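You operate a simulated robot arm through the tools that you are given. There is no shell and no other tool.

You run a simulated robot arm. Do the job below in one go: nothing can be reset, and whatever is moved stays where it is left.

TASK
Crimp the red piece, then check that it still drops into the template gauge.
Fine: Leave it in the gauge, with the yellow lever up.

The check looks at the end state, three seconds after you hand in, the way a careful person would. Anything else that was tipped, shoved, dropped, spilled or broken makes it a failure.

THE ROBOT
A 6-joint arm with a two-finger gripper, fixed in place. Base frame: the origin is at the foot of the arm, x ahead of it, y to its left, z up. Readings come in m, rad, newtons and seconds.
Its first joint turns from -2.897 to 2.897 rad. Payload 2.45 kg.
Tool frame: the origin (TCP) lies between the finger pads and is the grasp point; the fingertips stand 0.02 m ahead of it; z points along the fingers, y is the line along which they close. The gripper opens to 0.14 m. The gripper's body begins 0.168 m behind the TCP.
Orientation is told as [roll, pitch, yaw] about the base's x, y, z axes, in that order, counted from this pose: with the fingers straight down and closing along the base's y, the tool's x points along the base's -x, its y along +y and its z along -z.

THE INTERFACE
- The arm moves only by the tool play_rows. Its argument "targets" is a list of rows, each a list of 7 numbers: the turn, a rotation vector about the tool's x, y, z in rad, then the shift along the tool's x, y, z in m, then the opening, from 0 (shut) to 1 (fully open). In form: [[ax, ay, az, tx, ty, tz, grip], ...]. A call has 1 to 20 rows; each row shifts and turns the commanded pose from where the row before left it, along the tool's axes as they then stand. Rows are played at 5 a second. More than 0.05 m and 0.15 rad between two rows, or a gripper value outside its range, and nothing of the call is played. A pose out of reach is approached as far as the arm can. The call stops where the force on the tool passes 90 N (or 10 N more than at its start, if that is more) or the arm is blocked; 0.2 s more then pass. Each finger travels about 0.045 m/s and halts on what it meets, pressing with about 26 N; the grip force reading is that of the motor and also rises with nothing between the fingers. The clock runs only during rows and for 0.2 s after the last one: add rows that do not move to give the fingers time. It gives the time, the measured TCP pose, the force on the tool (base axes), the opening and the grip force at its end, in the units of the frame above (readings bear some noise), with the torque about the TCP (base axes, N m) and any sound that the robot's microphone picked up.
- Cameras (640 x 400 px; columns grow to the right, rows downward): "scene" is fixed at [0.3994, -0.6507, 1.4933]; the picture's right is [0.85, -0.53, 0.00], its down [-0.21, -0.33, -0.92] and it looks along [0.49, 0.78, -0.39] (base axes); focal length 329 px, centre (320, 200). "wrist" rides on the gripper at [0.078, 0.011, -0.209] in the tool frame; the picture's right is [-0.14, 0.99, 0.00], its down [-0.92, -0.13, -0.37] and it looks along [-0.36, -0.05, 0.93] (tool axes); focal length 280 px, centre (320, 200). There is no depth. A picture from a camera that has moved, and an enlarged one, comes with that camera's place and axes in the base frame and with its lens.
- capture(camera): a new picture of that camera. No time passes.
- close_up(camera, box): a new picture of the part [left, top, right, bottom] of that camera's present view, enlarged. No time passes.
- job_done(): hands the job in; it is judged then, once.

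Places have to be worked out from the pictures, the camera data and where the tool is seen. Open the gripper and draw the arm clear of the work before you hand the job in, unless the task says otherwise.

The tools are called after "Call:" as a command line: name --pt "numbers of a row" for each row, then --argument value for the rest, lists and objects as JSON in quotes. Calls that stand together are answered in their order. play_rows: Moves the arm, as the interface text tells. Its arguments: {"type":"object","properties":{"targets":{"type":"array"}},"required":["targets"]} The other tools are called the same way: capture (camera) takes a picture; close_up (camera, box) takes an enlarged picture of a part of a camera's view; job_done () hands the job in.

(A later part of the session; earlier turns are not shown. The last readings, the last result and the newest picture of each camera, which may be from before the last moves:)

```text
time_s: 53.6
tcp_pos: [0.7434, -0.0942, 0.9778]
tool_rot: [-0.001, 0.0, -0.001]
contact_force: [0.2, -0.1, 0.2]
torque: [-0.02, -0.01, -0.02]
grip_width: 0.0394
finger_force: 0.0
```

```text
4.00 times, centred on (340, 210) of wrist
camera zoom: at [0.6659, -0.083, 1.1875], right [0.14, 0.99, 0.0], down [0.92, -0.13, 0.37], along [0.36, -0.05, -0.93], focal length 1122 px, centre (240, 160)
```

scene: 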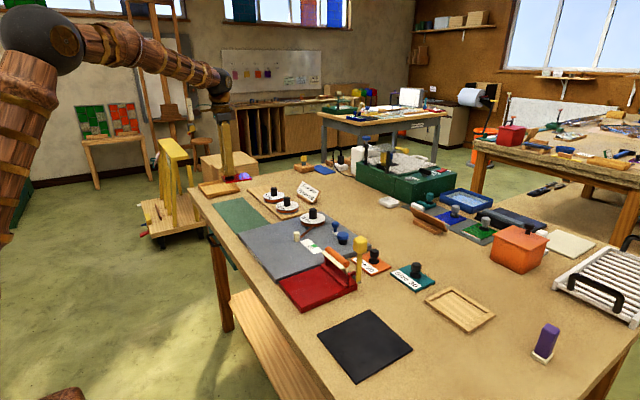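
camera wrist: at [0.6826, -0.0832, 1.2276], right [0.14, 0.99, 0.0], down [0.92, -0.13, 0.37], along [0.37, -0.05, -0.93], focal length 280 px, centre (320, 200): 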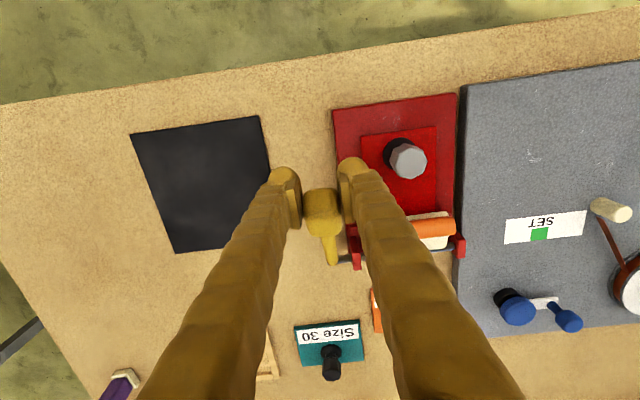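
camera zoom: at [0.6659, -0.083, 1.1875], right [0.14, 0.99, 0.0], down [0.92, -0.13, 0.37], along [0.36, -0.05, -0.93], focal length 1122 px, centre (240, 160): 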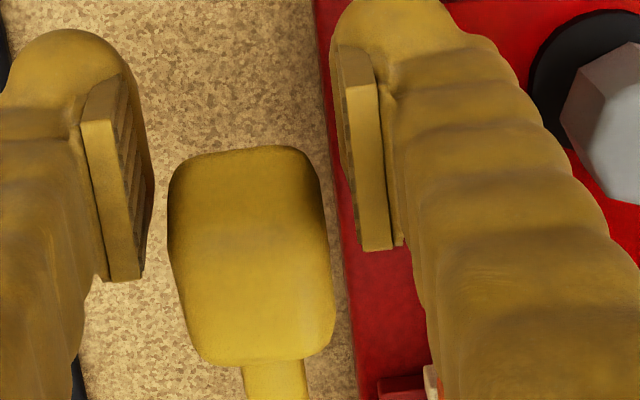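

The lever stays where it is by friction. I rise, close the fingers, and place them over the head.

Call:
play_rows --pt "0 0 0 0 0 -0.03 0.28" --pt "0 0 0 0 0 -0.03 0.28" --pt "0 0 0 0 0 -0.025 0.1" --pt "0 0 0 -0.01 0 0 0" --pt "0 0 0 0 0 0 0" --pt "0 0 0 0 0 0 0" --pt "0 0 0 0 0 0 0"

Call:
close_up --camera "scene" --box '[290, 220, 390, 300]'

Call:
close_up --camera "wrist" --box '[270, 130, 470, 260]'

```text
time_s: 55.2
tcp_pos: [0.7537, -0.094, 1.0627]
tool_rot: [0.001, 0.0, -0.002]
contact_force: [0.0, -0.1, 0.2]
torque: [0.02, 0.01, 0.01]
grip_width: 0.0002
finger_force: 26.3
```

```text
5.00 times, centred on (340, 260) of scene
camera zoom: at [0.3994, -0.6507, 1.4933], right [0.85, -0.53, 0.0], down [-0.21, -0.33, -0.92], along [0.49, 0.78, -0.39], focal length 1644 px, centre (220, -100)
```

zoom: 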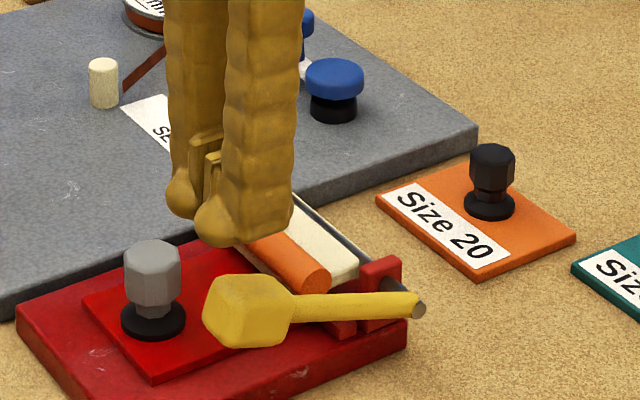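

```text
3.08 times, centred on (370, 195) of wrist
camera zoom: at [0.6757, -0.0826, 1.2727], right [0.14, 0.99, 0.0], down [0.92, -0.13, 0.37], along [0.36, -0.05, -0.93], focal length 863 px, centre (166, 215)
```

zoom: 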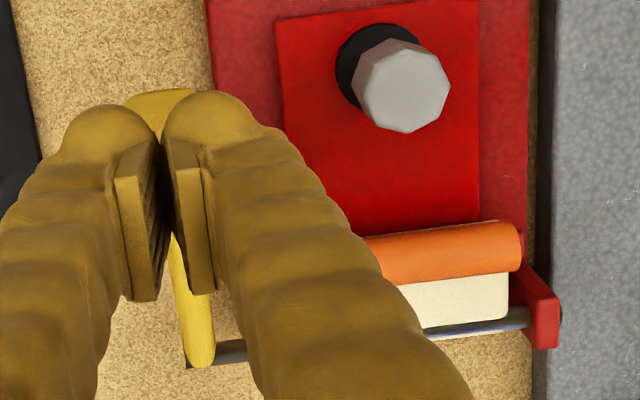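

The lever head is visible nearly horizontal. I zoom on the pad to see how it sits relative to the foil edge.

Call:
close_up --camera "scene" --box '[325, 255, 380, 290]'

Call:
close_up --camera "wrist" --box '[380, 180, 460, 260]'

```text
11.43 times, centred on (352, 272) of scene
camera zoom: at [0.3994, -0.6507, 1.4933], right [0.85, -0.53, 0.0], down [-0.21, -0.33, -0.92], along [0.49, 0.78, -0.39], focal length 3759 px, centre (-51, -629)
```

zoom: 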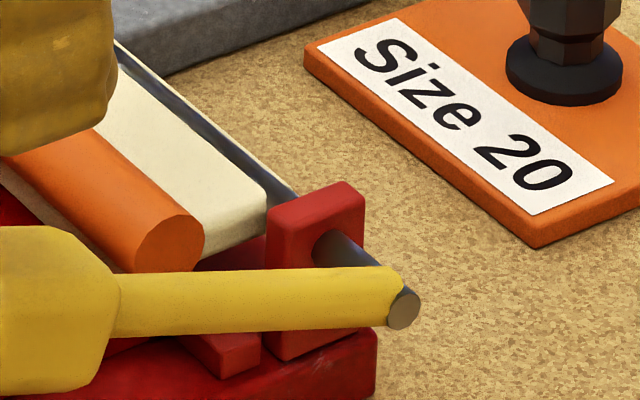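

```text
5.00 times, centred on (420, 220) of wrist
camera zoom: at [0.6757, -0.0826, 1.2727], right [0.14, 0.99, 0.0], down [0.92, -0.13, 0.37], along [0.36, -0.05, -0.93], focal length 1402 px, centre (-180, 100)
```

zoom: 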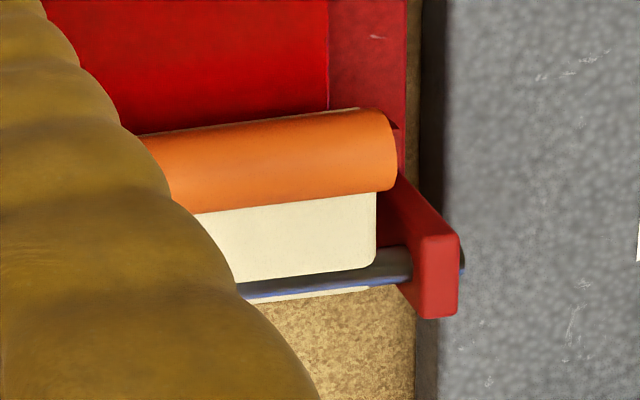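

The pad plate lies almost flat over the foil edge. I descend onto the lever head with the closed fingers and watch for contact.

Call:
play_rows --pt "0 0 0 0 0 0.02 0" --pt "0 0 0 0 0 0.015 0" --pt "0 0 0 0 0 0 0"

Call:
play_rows --pt "0 0 0 0 0 0.004 0" --pt "0 0 0 0 0 0.004 0" --pt "0 0 0 0 0 0 0"

Call:
play_rows --pt "0 0 0 0 0 0.003 0" --pt "0 0 0 0 0 0.003 0" --pt "0 0 0 0 0 0 0"

Call:
close_up --camera "scene" --box '[290, 220, 390, 300]'

```text
time_s: 56.0
tcp_pos: [0.7529, -0.0946, 1.0285]
tool_rot: [0.0, -0.001, -0.001]
contact_force: [-2.0, 0.4, 9.2]
torque: [0.0, 0.07, 0.06]
grip_width: 0.0058
finger_force: 29.3
```

```text
time_s: 56.6
tcp_pos: [0.7537, -0.0945, 1.0267]
tool_rot: [-0.001, -0.008, -0.002]
contact_force: [-5.0, 3.5, 31.0]
torque: [0.06, 0.2, 0.02]
grip_width: 0.0061
finger_force: 29.4
stopped in row 3: the force on the tool passed its limit at 103 N (the readings are from after the stop); the commanded pose is now the measured one
```

```text
time_s: 57.1
tcp_pos: [0.7542, -0.095, 1.0268]
tool_rot: [-0.002, -0.011, -0.002]
contact_force: [-5.5, 4.0, 31.5]
torque: [0.11, 0.23, 0.05]
grip_width: 0.0061
finger_force: 29.6
stopped in row 2: the force on the tool passed its limit at 100 N (the readings are from after the stop); the commanded pose is now the measured one
```

```text
5.00 times, centred on (340, 260) of scene
camera zoom: at [0.3994, -0.6507, 1.4933], right [0.85, -0.53, 0.0], down [-0.21, -0.33, -0.92], along [0.49, 0.78, -0.39], focal length 1644 px, centre (220, -100)
```

zoom: 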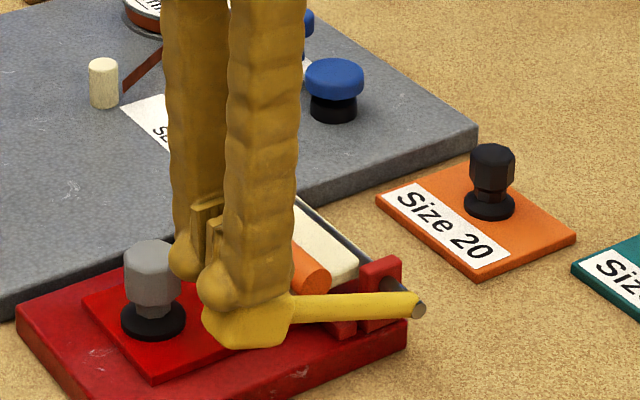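

The lever is hard against its stop (over 100 N without moving), so it is fully down. I rise, open slightly and get ready to grip the head to raise it again.

Call:
play_rows --pt "0 0.011 0 0 0 -0.02 0" --pt "0 0 0 0 0 -0.02 0.3" --pt "0 0 0 0.0065 0 0 0.3" --pt "0 0 0 0 0 0 0.3" --pt "0 0 0 0 0 0 0.3"

Call:
close_up --camera "wrist" --box '[270, 130, 470, 260]'

Call:
close_up --camera "scene" --box '[290, 220, 390, 300]'

```text
time_s: 58.3
tcp_pos: [0.7481, -0.094, 1.0665]
tool_rot: [-0.002, 0.001, -0.002]
contact_force: [0.1, 0.2, -0.1]
torque: [0.03, -0.01, 0.0]
grip_width: 0.0421
finger_force: 0.2
```

```text
3.08 times, centred on (370, 195) of wrist
camera zoom: at [0.6698, -0.0825, 1.2757], right [0.14, 0.99, 0.0], down [0.92, -0.13, 0.37], along [0.36, -0.05, -0.93], focal length 863 px, centre (166, 215)
```

zoom: 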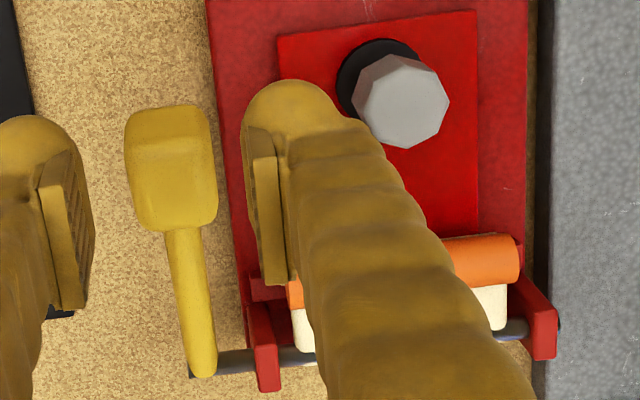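

```text
5.00 times, centred on (340, 260) of scene
camera zoom: at [0.3994, -0.6507, 1.4933], right [0.85, -0.53, 0.0], down [-0.21, -0.33, -0.92], along [0.49, 0.78, -0.39], focal length 1644 px, centre (220, -100)
```

zoom: 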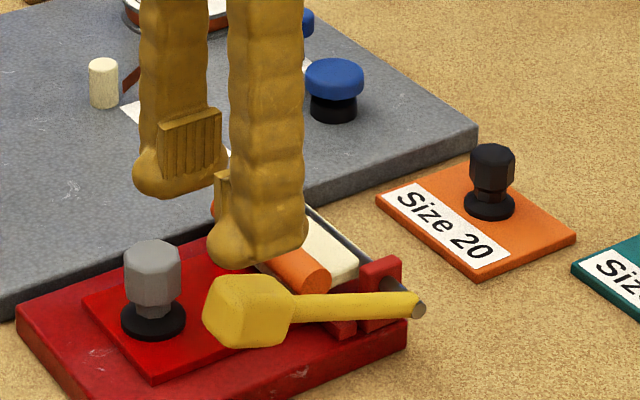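

The head is centred between the fingers and the lever remained at its lower stop. I descend around the head and close on it.

Call:
play_rows --pt "0 0 0 0.0005 -0.0006 0.03 0.3" --pt "0 0 0 0 0 0.03 0.3" --pt "0 0 0 0 0 0.0165 0.3" --pt "0 0 0 0 0 0 0.3" --pt "0 0 0 0 0 0 0.18" --pt "0 0 0 0 0 0 0.18" --pt "0 0 0 0 0 0 0.18"

Call:
close_up --camera "wrist" --box '[270, 130, 470, 260]'

Call:
close_up --camera "scene" --box '[290, 220, 390, 300]'

```text
time_s: 59.9
tcp_pos: [0.7473, -0.0945, 0.9885]
tool_rot: [-0.002, 0.004, -0.003]
contact_force: [0.9, -1.0, -3.5]
torque: [-0.03, 0.29, 0.04]
grip_width: 0.029
finger_force: 44.0
```

```text
3.08 times, centred on (370, 195) of wrist
camera zoom: at [0.6693, -0.0831, 1.1992], right [0.14, 0.99, 0.0], down [0.92, -0.13, 0.37], along [0.36, -0.05, -0.93], focal length 863 px, centre (166, 215)
```

zoom: 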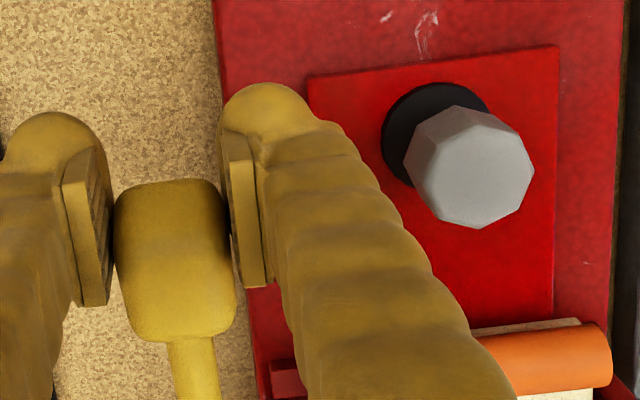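

```text
5.00 times, centred on (340, 260) of scene
camera zoom: at [0.3994, -0.6507, 1.4933], right [0.85, -0.53, 0.0], down [-0.21, -0.33, -0.92], along [0.49, 0.78, -0.39], focal length 1644 px, centre (220, -100)
```

zoom: 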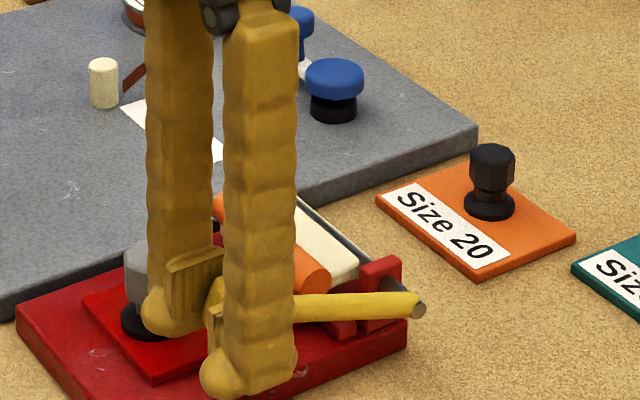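

The grip is good with hardly any side force. I raise the lever along its arc, first a few degrees as a check.

Call:
play_rows --pt "0 0 0 -0.004 0 -0.0108 0.18" --pt "0 0 0 -0.0047 0 -0.0097 0.18" --pt "0 0 0 -0.0054 0 -0.0093 0.18"

Call:
close_up --camera "scene" --box '[290, 220, 390, 300]'

```text
time_s: 60.7
tcp_pos: [0.7613, -0.0945, 1.0189]
tool_rot: [-0.002, 0.003, -0.002]
contact_force: [-12.0, 4.9, -5.6]
torque: [0.01, 1.38, 0.07]
grip_width: 0.0289
finger_force: 45.2
```

```text
5.00 times, centred on (340, 260) of scene
camera zoom: at [0.3994, -0.6507, 1.4933], right [0.85, -0.53, 0.0], down [-0.21, -0.33, -0.92], along [0.49, 0.78, -0.39], focal length 1644 px, centre (220, -100)
```

zoom: 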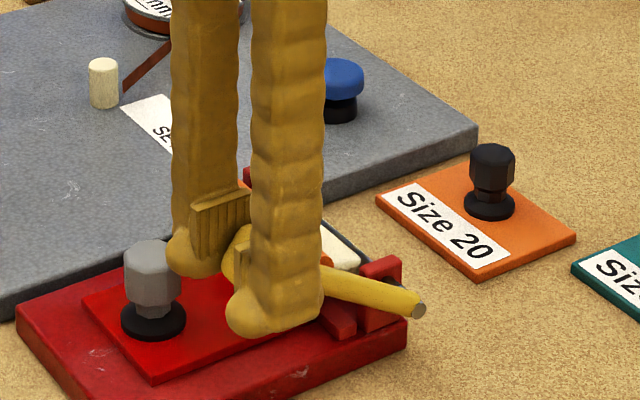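

The lever follows. I continue up the arc to nearly vertical.

Call:
play_rows --pt "0 0 0 -0.0063 0 -0.0087 0.18" --pt "0 0 0 -0.007 0 -0.0082 0.18" --pt "0 0 0 -0.0077 0 -0.0076 0.18" --pt "0 0 0 -0.0083 0 -0.0068 0.18" --pt "0 0 0 -0.0089 0 -0.0061 0.18" --pt "0 0 0 -0.0093 0 -0.0053 0.18" --pt "0 0 0 -0.0098 0 -0.0045 0.18"

Call:
play_rows --pt "0 0 0 -0.0102 0 -0.0036 0.18" --pt "0 0 0 -0.0104 0 -0.0027 0.18" --pt "0 0 0 -0.0106 0 -0.0018 0.18"

Call:
close_up --camera "scene" --box '[290, 220, 390, 300]'

```text
time_s: 62.3
tcp_pos: [0.8177, -0.0959, 1.066]
tool_rot: [-0.001, 0.004, -0.002]
contact_force: [-12.6, 4.9, -4.7]
torque: [0.05, 1.38, 0.06]
grip_width: 0.029
finger_force: 45.4
```

```text
time_s: 63.1
tcp_pos: [0.8498, -0.0937, 1.0742]
tool_rot: [-0.002, 0.003, -0.002]
contact_force: [-11.9, 9.1, -2.9]
torque: [0.11, 1.37, 0.05]
grip_width: 0.0293
finger_force: 44.7
```

```text
5.00 times, centred on (340, 260) of scene
camera zoom: at [0.3994, -0.6507, 1.4933], right [0.85, -0.53, 0.0], down [-0.21, -0.33, -0.92], along [0.49, 0.78, -0.39], focal length 1644 px, centre (220, -100)
```

zoom: 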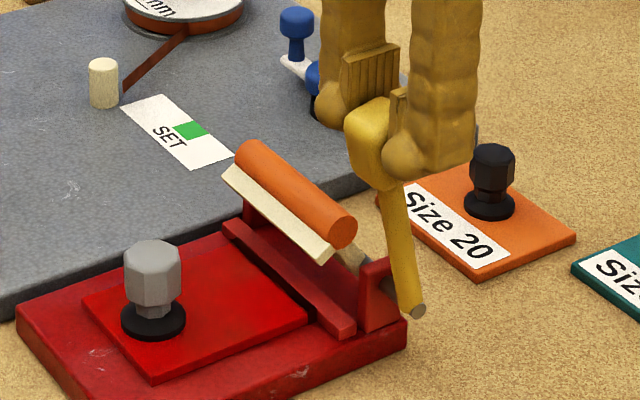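

The foil edge now looks folded down. I bring the lever fully upright with small steps, watching the force.

Call:
play_rows --pt "0 0 0 -0.0054 0 -0.0004 0.18" --pt "0 0 0 -0.0054 0 -0.0004 0.18" --pt "0 0 0 -0.0043 0 0 0.18"

Call:
play_rows --pt "0 0 0 -0.002 0 0 0.18" --pt "0 0 0 -0.002 0 0 0.18"

Call:
close_up --camera "scene" --box '[290, 220, 390, 300]'

```text
time_s: 63.9
tcp_pos: [0.865, -0.0959, 1.076]
tool_rot: [0.0, 0.001, -0.003]
contact_force: [-10.9, 16.2, 2.5]
torque: [0.15, 1.3, 0.0]
grip_width: 0.0287
finger_force: 44.7
```

```text
time_s: 64.5
tcp_pos: [0.8684, -0.0961, 1.0752]
tool_rot: [-0.001, 0.002, -0.003]
contact_force: [-11.7, 20.3, 2.8]
torque: [0.21, 1.42, 0.0]
grip_width: 0.0291
finger_force: 45.3
```

```text
5.00 times, centred on (340, 260) of scene
camera zoom: at [0.3994, -0.6507, 1.4933], right [0.85, -0.53, 0.0], down [-0.21, -0.33, -0.92], along [0.49, 0.78, -0.39], focal length 1644 px, centre (220, -100)
```

zoom: 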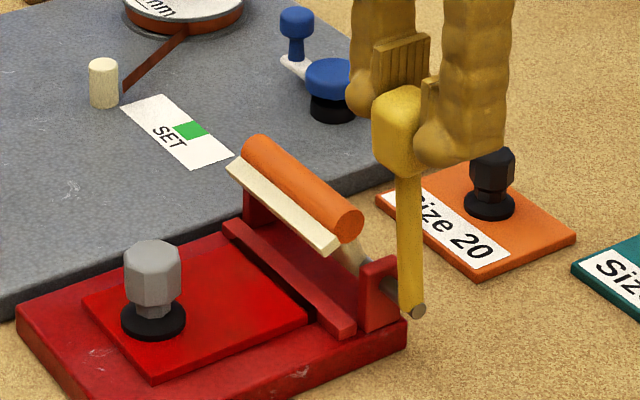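

Compared with the starting picture the lever still leans about 12 mm short at the head. I continue +x in small steps until it is as it was or meets its stop.

Call:
play_rows --pt "0 0 0 -0.003 0 0 0.18" --pt "0 0 0 -0.003 0 0 0.18"

Call:
play_rows --pt "0 0 0 -0.003 0 0.0003 0.18" --pt "0 0 0 -0.002 0 0.0002 0.18"

Call:
close_up --camera "scene" --box '[290, 220, 390, 300]'

```text
time_s: 65.1
tcp_pos: [0.8746, -0.0944, 1.0745]
tool_rot: [-0.001, 0.003, -0.002]
contact_force: [-12.4, 22.3, -1.0]
torque: [0.21, 1.39, 0.0]
grip_width: 0.029
finger_force: 45.1
```

```text
time_s: 65.7
tcp_pos: [0.8809, -0.0951, 1.0746]
tool_rot: [-0.003, 0.001, -0.002]
contact_force: [-11.4, 20.1, 2.0]
torque: [0.24, 1.4, 0.02]
grip_width: 0.0288
finger_force: 45.4
```

```text
5.00 times, centred on (340, 260) of scene
camera zoom: at [0.3994, -0.6507, 1.4933], right [0.85, -0.53, 0.0], down [-0.21, -0.33, -0.92], along [0.49, 0.78, -0.39], focal length 1644 px, centre (220, -100)
```

zoom: 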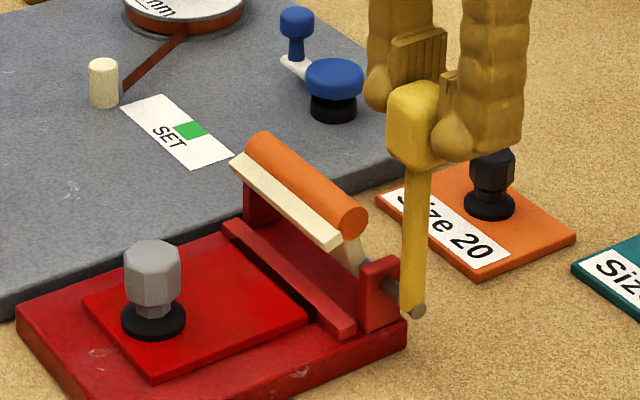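

The lever now looks like at the start. I release the head and compare with the initial view.

Call:
play_rows --pt "0 0 0 0 0 0 0.35" --pt "0 0 0 0 0 0 0.45" --pt "0 0 0 0 0 0 0.45" --pt "0 0 0 0 0 -0.03 0.45" --pt "0 0 0 0 0 -0.03 0.45" --pt "0 0 0 0 0 -0.03 0.45"

Call:
close_up --camera "scene" --box '[310, 220, 400, 300]'

Call:
close_up --camera "scene" --box '[310, 250, 370, 290]'

Call:
capture --camera "wrist"

```text
time_s: 67.1
tcp_pos: [0.8803, -0.0954, 1.1639]
tool_rot: [-0.003, 0.003, -0.001]
contact_force: [0.3, -0.9, 0.5]
torque: [0.02, 0.04, -0.01]
grip_width: 0.0629
finger_force: 0.1
```

```text
5.00 times, centred on (355, 260) of scene
camera zoom: at [0.3994, -0.6507, 1.4933], right [0.85, -0.53, 0.0], down [-0.21, -0.33, -0.92], along [0.49, 0.78, -0.39], focal length 1644 px, centre (145, -100)
```

zoom: 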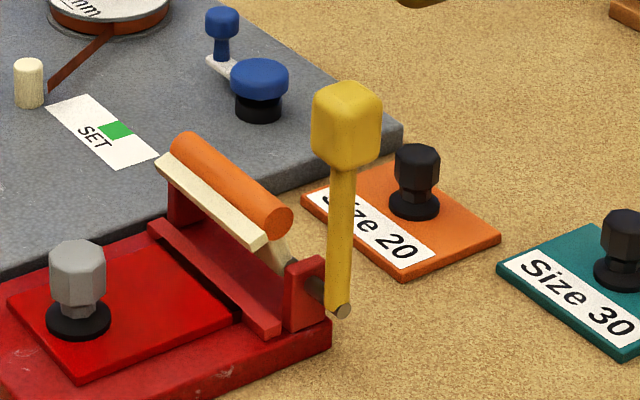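

```text
10.00 times, centred on (340, 270) of scene
camera zoom: at [0.3994, -0.6507, 1.4933], right [0.85, -0.53, 0.0], down [-0.21, -0.33, -0.92], along [0.49, 0.78, -0.39], focal length 3289 px, centre (120, -500)
```

zoom: 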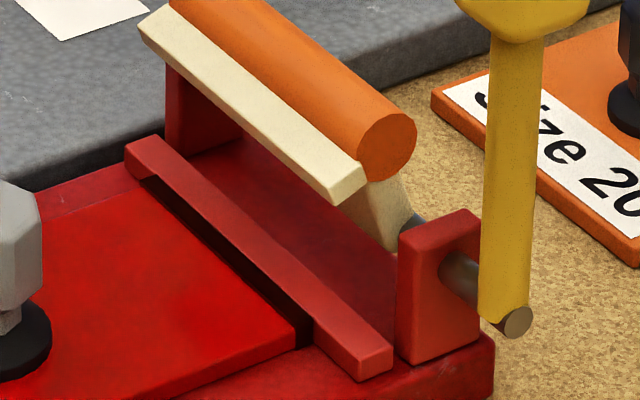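

```text
taken
camera wrist: at [0.8028, -0.0832, 1.3746], right [0.14, 0.99, 0.0], down [0.92, -0.13, 0.37], along [0.36, -0.05, -0.93], focal length 280 px, centre (320, 200)
```

wrist: 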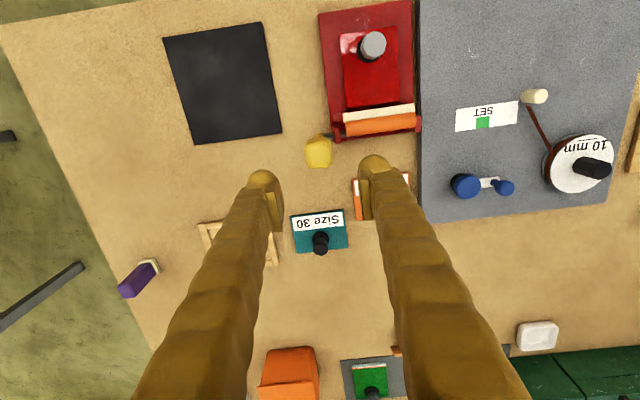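

The lever is back in its starting attitude and the silver upright foil line is gone from the piece's edge. I move over the piece to inspect the crimped edge from above.

Call:
play_rows --pt "0 0 0 0.04 0.022 0 0.45" --pt "0 0 0 0.04 0.022 0 0.45" --pt "0 0 0 0.04 0.022 0 0.45" --pt "0 0 0 0.04 0.02 0 0.45" --pt "0 0 0 0 0 0.04 0.45" --pt "0 0 0 0 0 0.04 0.45" --pt "0 0 0 0 0 0 0.45"

Call:
capture --camera "wrist"

Call:
close_up --camera "wrist" --box '[260, 120, 400, 260]'

Call:
close_up --camera "wrist" --box '[280, 210, 380, 270]'

```text
time_s: 68.7
tcp_pos: [0.7204, -0.0084, 1.0833]
tool_rot: [-0.002, 0.003, -0.002]
contact_force: [0.4, 0.1, 0.5]
torque: [-0.01, -0.01, -0.01]
grip_width: 0.0631
finger_force: 0.2
```

```text
taken
camera wrist: at [0.6424, 0.0029, 1.2944], right [0.14, 0.99, 0.0], down [0.92, -0.13, 0.37], along [0.36, -0.05, -0.93], focal length 280 px, centre (320, 200)
```

wrist: 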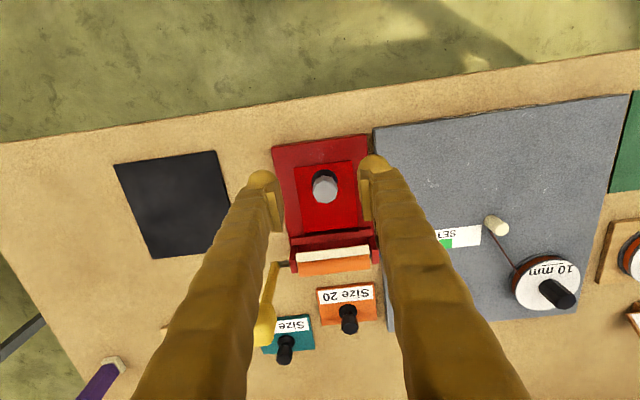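

```text
2.86 times, centred on (330, 190) of wrist
camera zoom: at [0.6424, 0.0029, 1.2944], right [0.14, 0.99, 0.0], down [0.92, -0.13, 0.37], along [0.36, -0.05, -0.93], focal length 801 px, centre (291, 229)
```

zoom: 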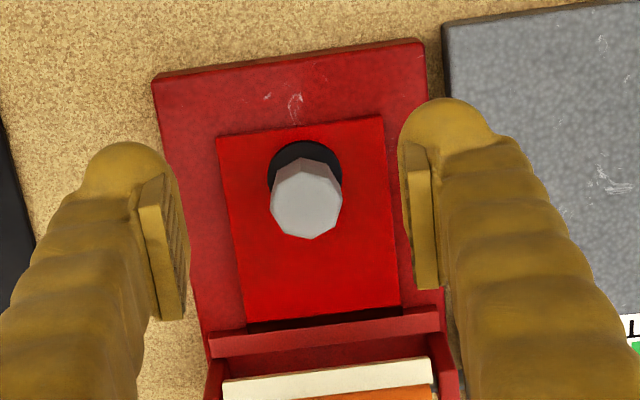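

```text
6.40 times, centred on (330, 240) of wrist
camera zoom: at [0.6424, 0.0029, 1.2944], right [0.14, 0.99, 0.0], down [0.92, -0.13, 0.37], along [0.36, -0.05, -0.93], focal length 1794 px, centre (256, -56)
```

zoom: 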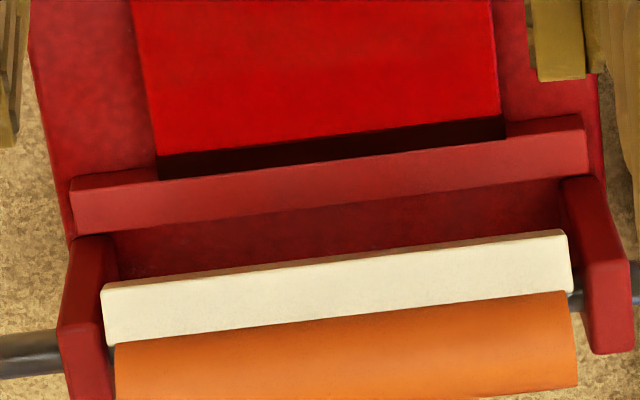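

The edge now shows only a dark folded band instead of the upright silver lip, and the piece hasn't moved (knob ≈(0.758,-0.008)). I level the tool, move over the knob and descend to grip it.

Call:
play_rows --pt "-0.002 -0.0025 -0.0015 -0.038 -0.0003 0 0.45" --pt "0 0 0 0 0 0.04 0.45" --pt "0 0 0 0 0 0.04 0.45" --pt "0 0 0 0 0 0 0.45"

Call:
close_up --camera "wrist" --box '[220, 110, 420, 260]'

Call:
close_up --camera "scene" --box '[280, 210, 380, 300]'

```text
time_s: 69.7
tcp_pos: [0.7579, -0.0109, 1.0035]
tool_rot: [-0.001, 0.001, 0.0]
contact_force: [-0.1, -0.7, -0.2]
torque: [-0.01, 0.0, 0.0]
grip_width: 0.063
finger_force: 0.1
```

```text
2.67 times, centred on (320, 185) of wrist
camera zoom: at [0.6798, 0.0011, 1.2138], right [0.14, 0.99, 0.0], down [0.92, -0.13, 0.37], along [0.37, -0.05, -0.93], focal length 748 px, centre (320, 240)
```

zoom: 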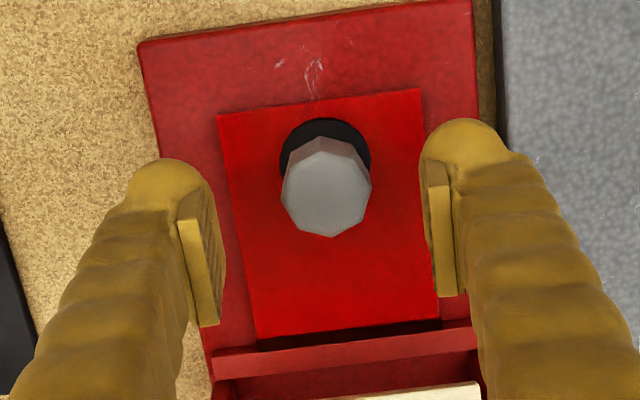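

```text
4.44 times, centred on (330, 255) of scene
camera zoom: at [0.3994, -0.6507, 1.4933], right [0.85, -0.53, 0.0], down [-0.21, -0.33, -0.92], along [0.49, 0.78, -0.39], focal length 1462 px, centre (276, -44)
```

zoom: 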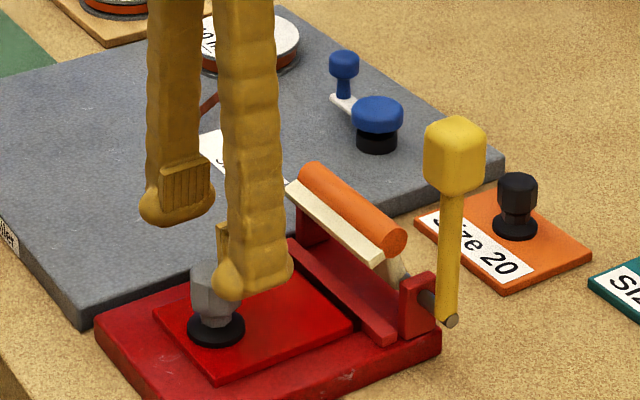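

The knob is centred between the pads. I descend to z≈0.964 and close.

Call:
play_rows --pt "0 0 0 0 0 0.02 0.45" --pt "0 0 0 0 0 0.0195 0.45" --pt "0 0 0 0 0 0 0.45" --pt "0 0 0 0 0 0 0.1" --pt "0 0 0 0 0 0 0.1" --pt "0 0 0 0 0 0 0.1" --pt "0 0 0 0 0 0 0.1" --pt "0 0 0 0 0 0 0.1"

Call:
close_up --camera "wrist" --box '[220, 130, 420, 290]'

```text
time_s: 71.5
tcp_pos: [0.7585, -0.0102, 0.9643]
tool_rot: [-0.001, 0.0, -0.001]
contact_force: [0.1, 0.2, 0.4]
torque: [0.01, 0.01, 0.01]
grip_width: 0.0307
finger_force: 24.6
```

```text
2.50 times, centred on (320, 210) of wrist
camera zoom: at [0.6801, 0.0018, 1.1744], right [0.14, 0.99, 0.0], down [0.92, -0.13, 0.37], along [0.36, -0.05, -0.93], focal length 701 px, centre (320, 175)
```

zoom: 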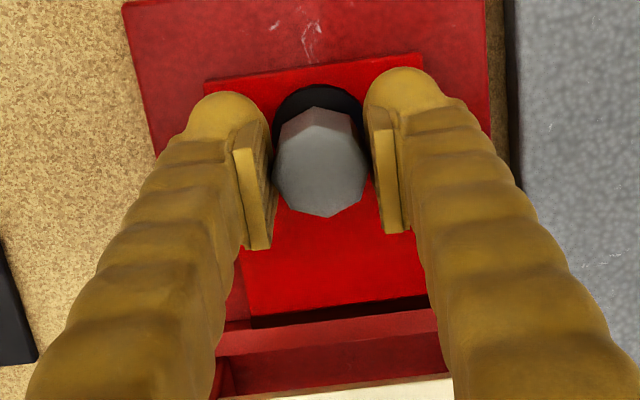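

Firm grip. I lift 6 mm, back the piece out from under the raised pad by 45 mm, then rise.

Call:
play_rows --pt "0 0 0 0 0 -0.006 0.1" --pt "0 0 0 0.015 0 0 0.1" --pt "0 0 0 0.03 0 0 0.1" --pt "0 0 0 0 0 -0.04 0.1" --pt "0 0 0 0 0 -0.04 0.1" --pt "0 0 0 0 0 -0.04 0.1" --pt "0 0 0 0 0 0 0.1"

Call:
close_up --camera "wrist" --box '[220, 130, 420, 290]'

Call:
close_up --camera "scene" --box '[240, 160, 380, 300]'

Call:
close_up --camera "wrist" --box '[285, 235, 375, 285]'

```text
time_s: 73.1
tcp_pos: [0.7127, -0.0093, 1.0898]
tool_rot: [0.002, 0.001, -0.001]
contact_force: [-0.6, 1.4, -1.8]
torque: [-0.02, 0.02, 0.02]
grip_width: 0.0306
finger_force: 25.0
```

```text
2.50 times, centred on (320, 210) of wrist
camera zoom: at [0.6348, 0.0022, 1.3012], right [0.14, 0.99, 0.0], down [0.92, -0.13, 0.37], along [0.36, -0.05, -0.93], focal length 701 px, centre (320, 175)
```

zoom: 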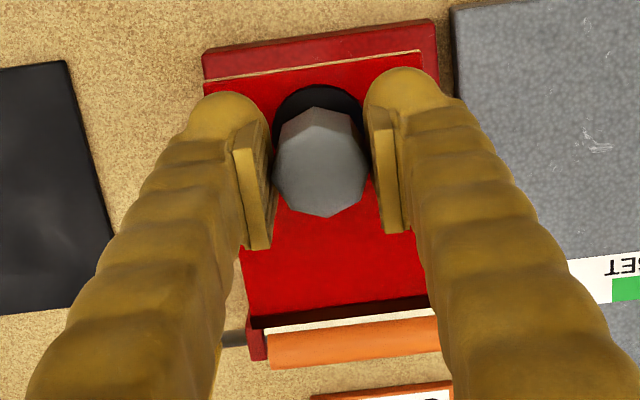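

```text
2.86 times, centred on (310, 230) of scene
camera zoom: at [0.3994, -0.6507, 1.4933], right [0.85, -0.53, 0.0], down [-0.21, -0.33, -0.92], along [0.49, 0.78, -0.39], focal length 940 px, centre (349, 114)
```

zoom: 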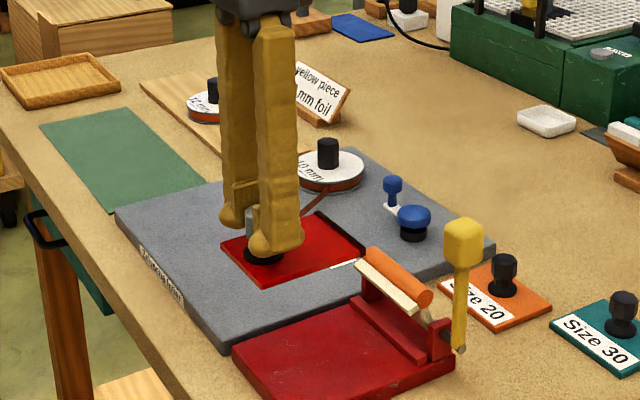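

```text
7.11 times, centred on (330, 260) of wrist
camera zoom: at [0.6348, 0.0022, 1.3012], right [0.14, 0.99, 0.0], down [0.92, -0.13, 0.37], along [0.36, -0.05, -0.93], focal length 1994 px, centre (249, -227)
```

zoom: 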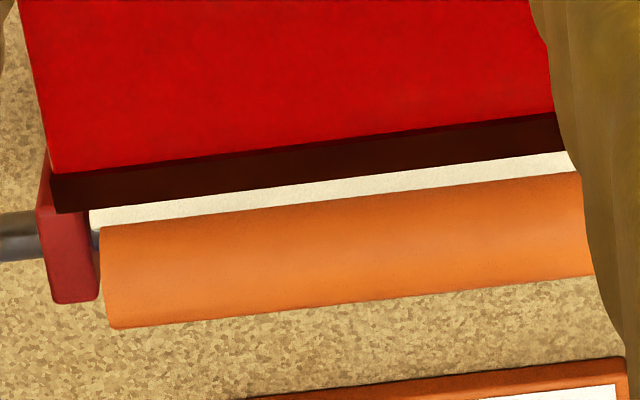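

The silver lip is gone and a dark folded band now runs along the edge. I zoom in to see exactly how the foil lies, since it has to fit the gauge.

Call:
close_up --camera "scene" --box '[270, 220, 340, 265]'

Call:
close_up --camera "scene" --box '[300, 225, 332, 249]'

Call:
close_up --camera "wrist" --box '[290, 245, 330, 275]'

```text
8.89 times, centred on (305, 242) of scene
camera zoom: at [0.3994, -0.6507, 1.4933], right [0.85, -0.53, 0.0], down [-0.21, -0.33, -0.92], along [0.49, 0.78, -0.39], focal length 2923 px, centre (453, -178)
```

zoom: 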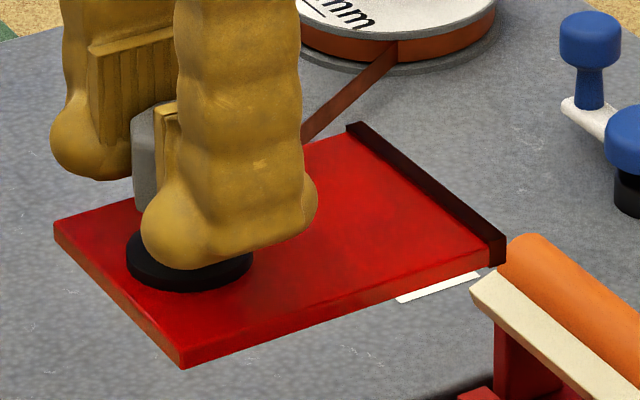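

```text
16.00 times, centred on (316, 237) of scene
camera zoom: at [0.3994, -0.6507, 1.4933], right [0.85, -0.53, 0.0], down [-0.21, -0.33, -0.92], along [0.49, 0.78, -0.39], focal length 5262 px, centre (384, -392)
```

zoom: 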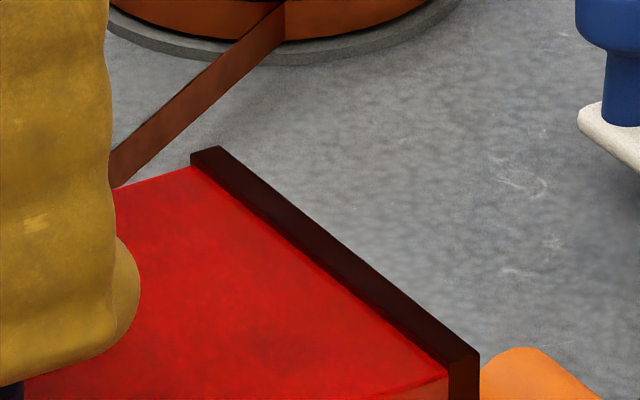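

```text
13.33 times, centred on (310, 260) of wrist
camera zoom: at [0.6348, 0.0022, 1.3012], right [0.14, 0.99, 0.0], down [0.92, -0.13, 0.37], along [0.36, -0.05, -0.93], focal length 3738 px, centre (453, -600)
```

zoom: 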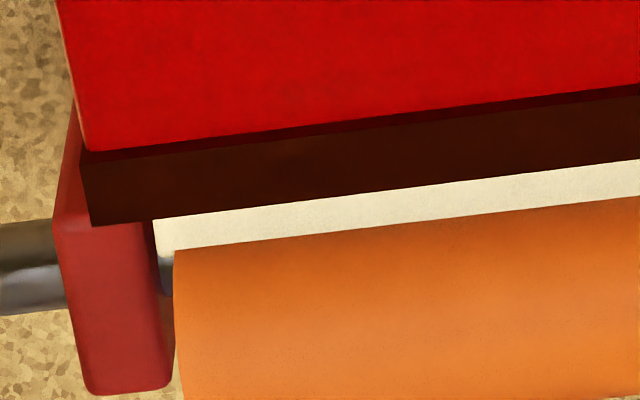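

The foil is now wrapped as a dark channel over the edge – the crimp is done. I raise to z≈1.18 and turn the piece 90° clockwise for the gauge (foil towards -y).

Call:
play_rows --pt "0 0 0 0 0 -0.045 0.1" --pt "0 0 0 0 0 -0.045 0.1" --pt "0 0 0.143 0 0 0 0.1" --pt "0 0 0.143 0 0 0 0.1" --pt "0 0 0.143 0 0 0 0.1" --pt "0 0 0.143 0 0 0 0.1" --pt "0 0 0.143 0 0 0 0.1" --pt "0 0 0.143 0 0 0 0.1" --pt "0 0 0.143 0 0 0 0.1" --pt "0 0 0.143 0 0 0 0.1" --pt "0 0 0.143 0 0 0 0.1" --pt "0 0 0.143 0 0 0 0.1" --pt "0 0 0.1408 0 0 0 0.1" --pt "0 0 0 0 0 0 0.1" --pt "0 0 0 0 0 0 0.1"

Call:
capture --camera "scene"

```text
time_s: 76.3
tcp_pos: [0.7119, -0.0089, 1.1806]
tool_rot: [-0.001, 0.001, -1.571]
contact_force: [0.0, 0.1, -0.3]
torque: [0.01, 0.0, -0.02]
grip_width: 0.031
finger_force: 25.0
```

```text
taken
```

scene: 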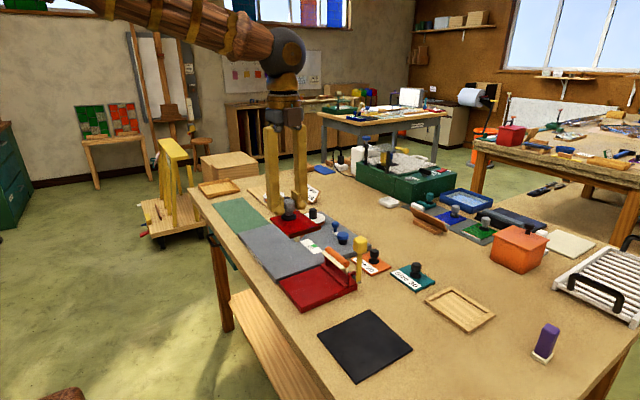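

Yaw is -1.571 as wanted, but the weight reading is low; I check that the piece is still properly held.

Call:
close_up --camera "scene" --box '[250, 170, 340, 250]'

Call:
close_up --camera "wrist" --box '[200, 110, 440, 290]'

```text
5.00 times, centred on (295, 210) of scene
camera zoom: at [0.3994, -0.6507, 1.4933], right [0.85, -0.53, 0.0], down [-0.21, -0.33, -0.92], along [0.49, 0.78, -0.39], focal length 1644 px, centre (445, 150)
```

zoom: 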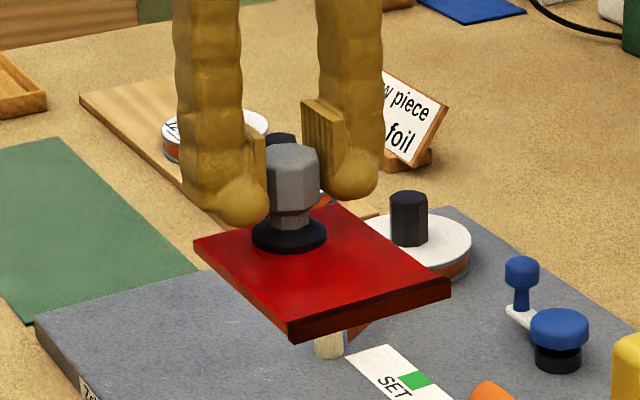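

```text
2.22 times, centred on (320, 200) of wrist
camera zoom: at [0.7238, 0.0692, 1.3902], right [0.99, -0.14, 0.0], down [-0.13, -0.92, 0.37], along [-0.05, -0.36, -0.93], focal length 623 px, centre (320, 200)
```

zoom: 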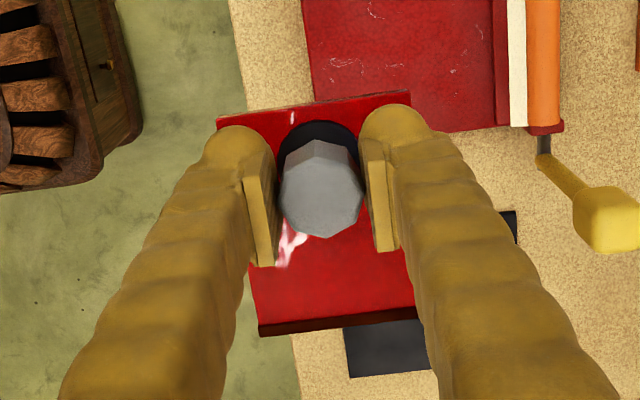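

The piece is well held, foil side towards -y. I carry it over to above the gauge (knob target ≈(1.054,-0.243)).

Call:
play_rows --pt "0 0 0 -0.026 0.038 0 0.1" --pt "0 0 0 -0.026 0.038 0 0.1" --pt "0 0 0 -0.026 0.038 0 0.1" --pt "0 0 0 -0.026 0.038 0 0.1" --pt "0 0 0 -0.026 0.038 0 0.1" --pt "0 0 0 -0.026 0.038 0 0.1" --pt "0 0 0 -0.026 0.038 0 0.1" --pt "0 0 0 -0.026 0.038 0 0.1" --pt "0 0 0 -0.026 0.038 0 0.1" --pt "0 0 0 0 0 0 0.1" --pt "0 0 0 0 0 0.04 0.1" --pt "0 0 0 0 0 0.04 0.1" --pt "0 0 0 0 0 0.04 0.1" --pt "0 0 0 0 0 0 0.1" --pt "0 0 0 0 0 0 0.1"

Call:
capture --camera "wrist"

Call:
close_up --camera "wrist" --box '[220, 110, 420, 260]'

Call:
close_up --camera "scene" --box '[400, 220, 540, 350]'

```text
time_s: 79.5
tcp_pos: [1.0549, -0.2435, 1.0581]
tool_rot: [0.0, 0.0, -1.57]
contact_force: [-1.6, 1.1, -1.3]
torque: [0.08, 0.0, -0.03]
grip_width: 0.0303
finger_force: 25.3
```

```text
taken
camera wrist: at [1.066, -0.1653, 1.2685], right [0.99, -0.14, 0.0], down [-0.13, -0.92, 0.37], along [-0.05, -0.36, -0.93], focal length 280 px, centre (320, 200)
```

wrist: 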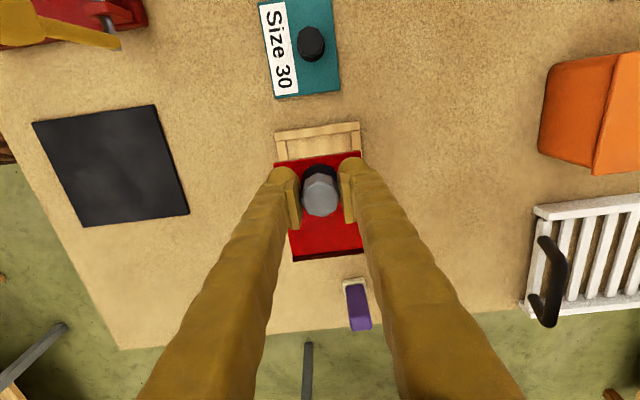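

```text
2.67 times, centred on (320, 185) of wrist
camera zoom: at [1.066, -0.1653, 1.2685], right [0.99, -0.14, 0.0], down [-0.13, -0.92, 0.37], along [-0.05, -0.36, -0.93], focal length 748 px, centre (320, 240)
```

zoom: 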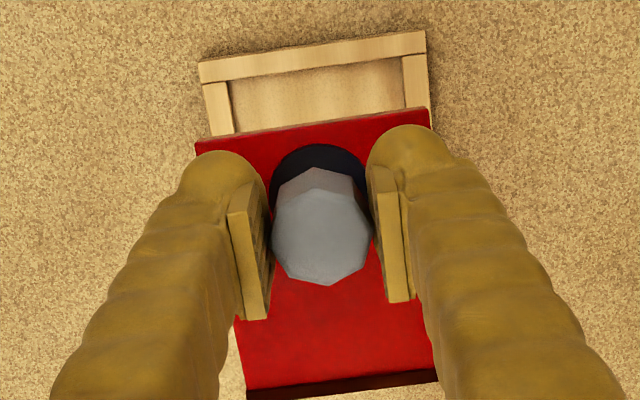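

```text
3.08 times, centred on (470, 285) of scene
camera zoom: at [0.3994, -0.6507, 1.4933], right [0.85, -0.53, 0.0], down [-0.21, -0.33, -0.92], along [0.49, 0.78, -0.39], focal length 1012 px, centre (-142, -62)
```

zoom: 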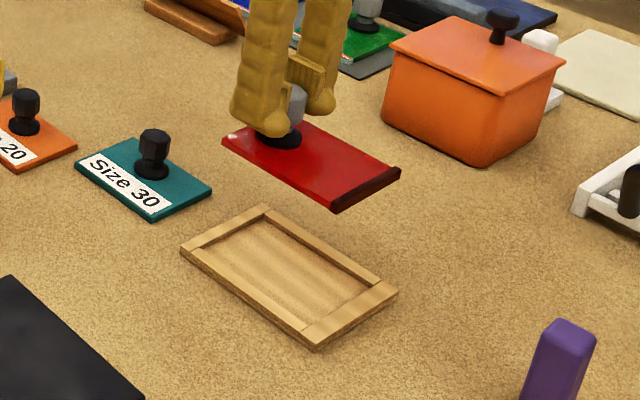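

The piece is centred over the recess in x (margins ≈2.6 mm each side). For the length I need precise measurements, so I zoom in on both ends from the scene and wrist cameras.

Call:
close_up --camera "scene" --box '[420, 240, 520, 340]'

Call:
close_up --camera "scene" --box '[422, 280, 502, 336]'

Call:
close_up --camera "wrist" --box '[270, 200, 390, 290]'

```text
4.00 times, centred on (470, 290) of scene
camera zoom: at [0.3994, -0.6507, 1.4933], right [0.85, -0.53, 0.0], down [-0.21, -0.33, -0.92], along [0.49, 0.78, -0.39], focal length 1316 px, centre (-280, -160)
```

zoom: 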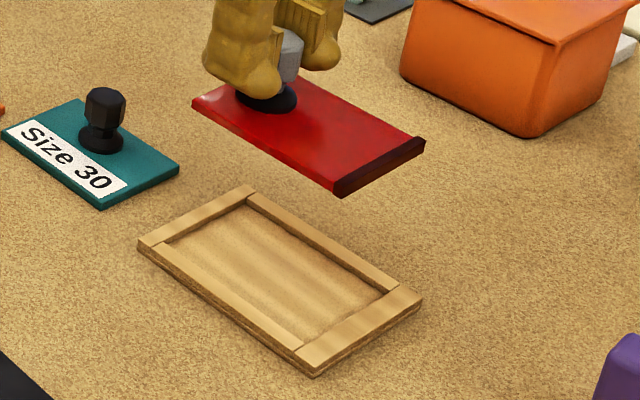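

```text
7.14 times, centred on (462, 308) of scene
camera zoom: at [0.3994, -0.6507, 1.4933], right [0.85, -0.53, 0.0], down [-0.21, -0.33, -0.92], along [0.49, 0.78, -0.39], focal length 2349 px, centre (-694, -571)
```

zoom: 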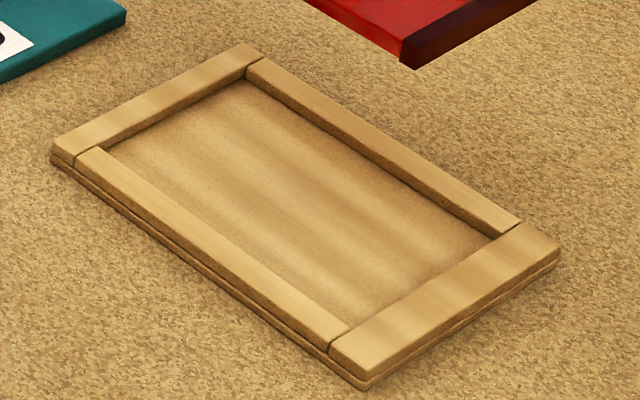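

```text
4.44 times, centred on (330, 245) of wrist
camera zoom: at [1.066, -0.1653, 1.2685], right [0.99, -0.14, 0.0], down [-0.13, -0.92, 0.37], along [-0.05, -0.36, -0.93], focal length 1246 px, centre (276, 0)
```

zoom: 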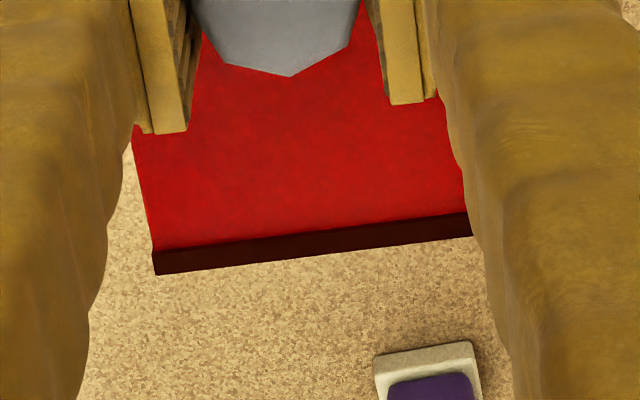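

Estimates: recess ≈0.105–0.106 long, piece with foil ≈0.1045, so it should fit with a small margin; it needs about +2 mm in y. I lower to a few millimetres above the frame and re-check.

Call:
play_rows --pt "0 0 0 0.002 0 0.03 0.1" --pt "0 0 0 0 0 0.03 0.1" --pt "0 0 0 0 0 0.025 0.1" --pt "0 0 0 0 0 0.009 0.1" --pt "0 0 0 0 0 0 0.1" --pt "0 0 0 0 0 0 0.1"

Call:
close_up --camera "scene" --box '[420, 270, 510, 340]'

Call:
close_up --camera "wrist" --box '[240, 110, 400, 210]'

Call:
close_up --camera "wrist" --box '[260, 200, 390, 290]'

```text
time_s: 80.9
tcp_pos: [1.0549, -0.242, 0.9663]
tool_rot: [0.0, 0.0, -1.572]
contact_force: [0.9, 0.0, -2.1]
torque: [0.02, -0.03, 0.03]
grip_width: 0.0307
finger_force: 25.4
```

```text
5.71 times, centred on (465, 305) of scene
camera zoom: at [0.3994, -0.6507, 1.4933], right [0.85, -0.53, 0.0], down [-0.21, -0.33, -0.92], along [0.49, 0.78, -0.39], focal length 1879 px, centre (-509, -400)
```

zoom: 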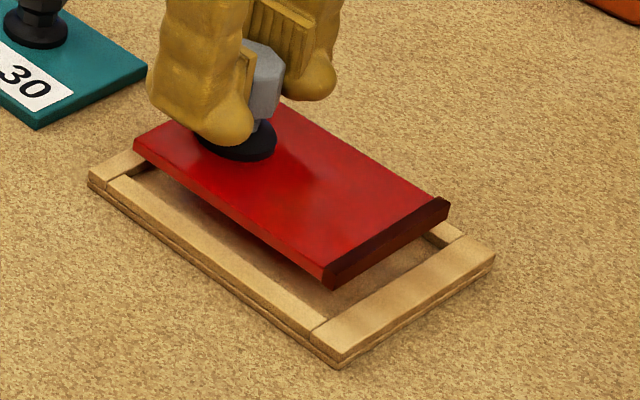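

```text
4.00 times, centred on (320, 160) of wrist
camera zoom: at [1.0666, -0.1628, 1.1758], right [0.99, -0.14, 0.0], down [-0.13, -0.92, 0.37], along [-0.05, -0.36, -0.93], focal length 1122 px, centre (320, 360)
```

zoom: 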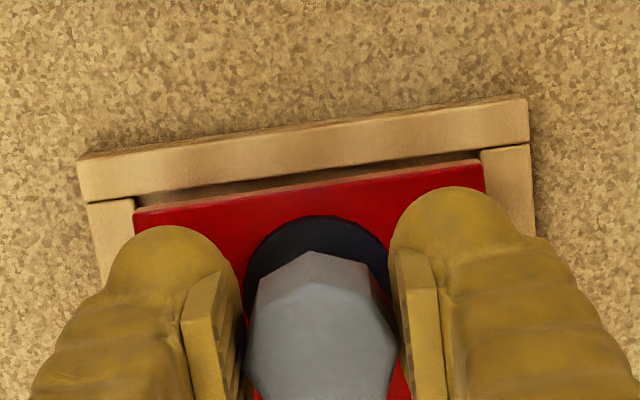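

```text
4.44 times, centred on (325, 245) of wrist
camera zoom: at [1.0666, -0.1628, 1.1758], right [0.99, -0.14, 0.0], down [-0.13, -0.92, 0.37], along [-0.05, -0.36, -0.93], focal length 1246 px, centre (298, 0)
```

zoom: 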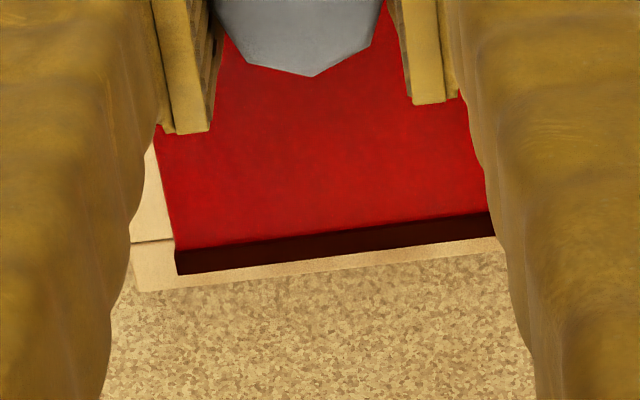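

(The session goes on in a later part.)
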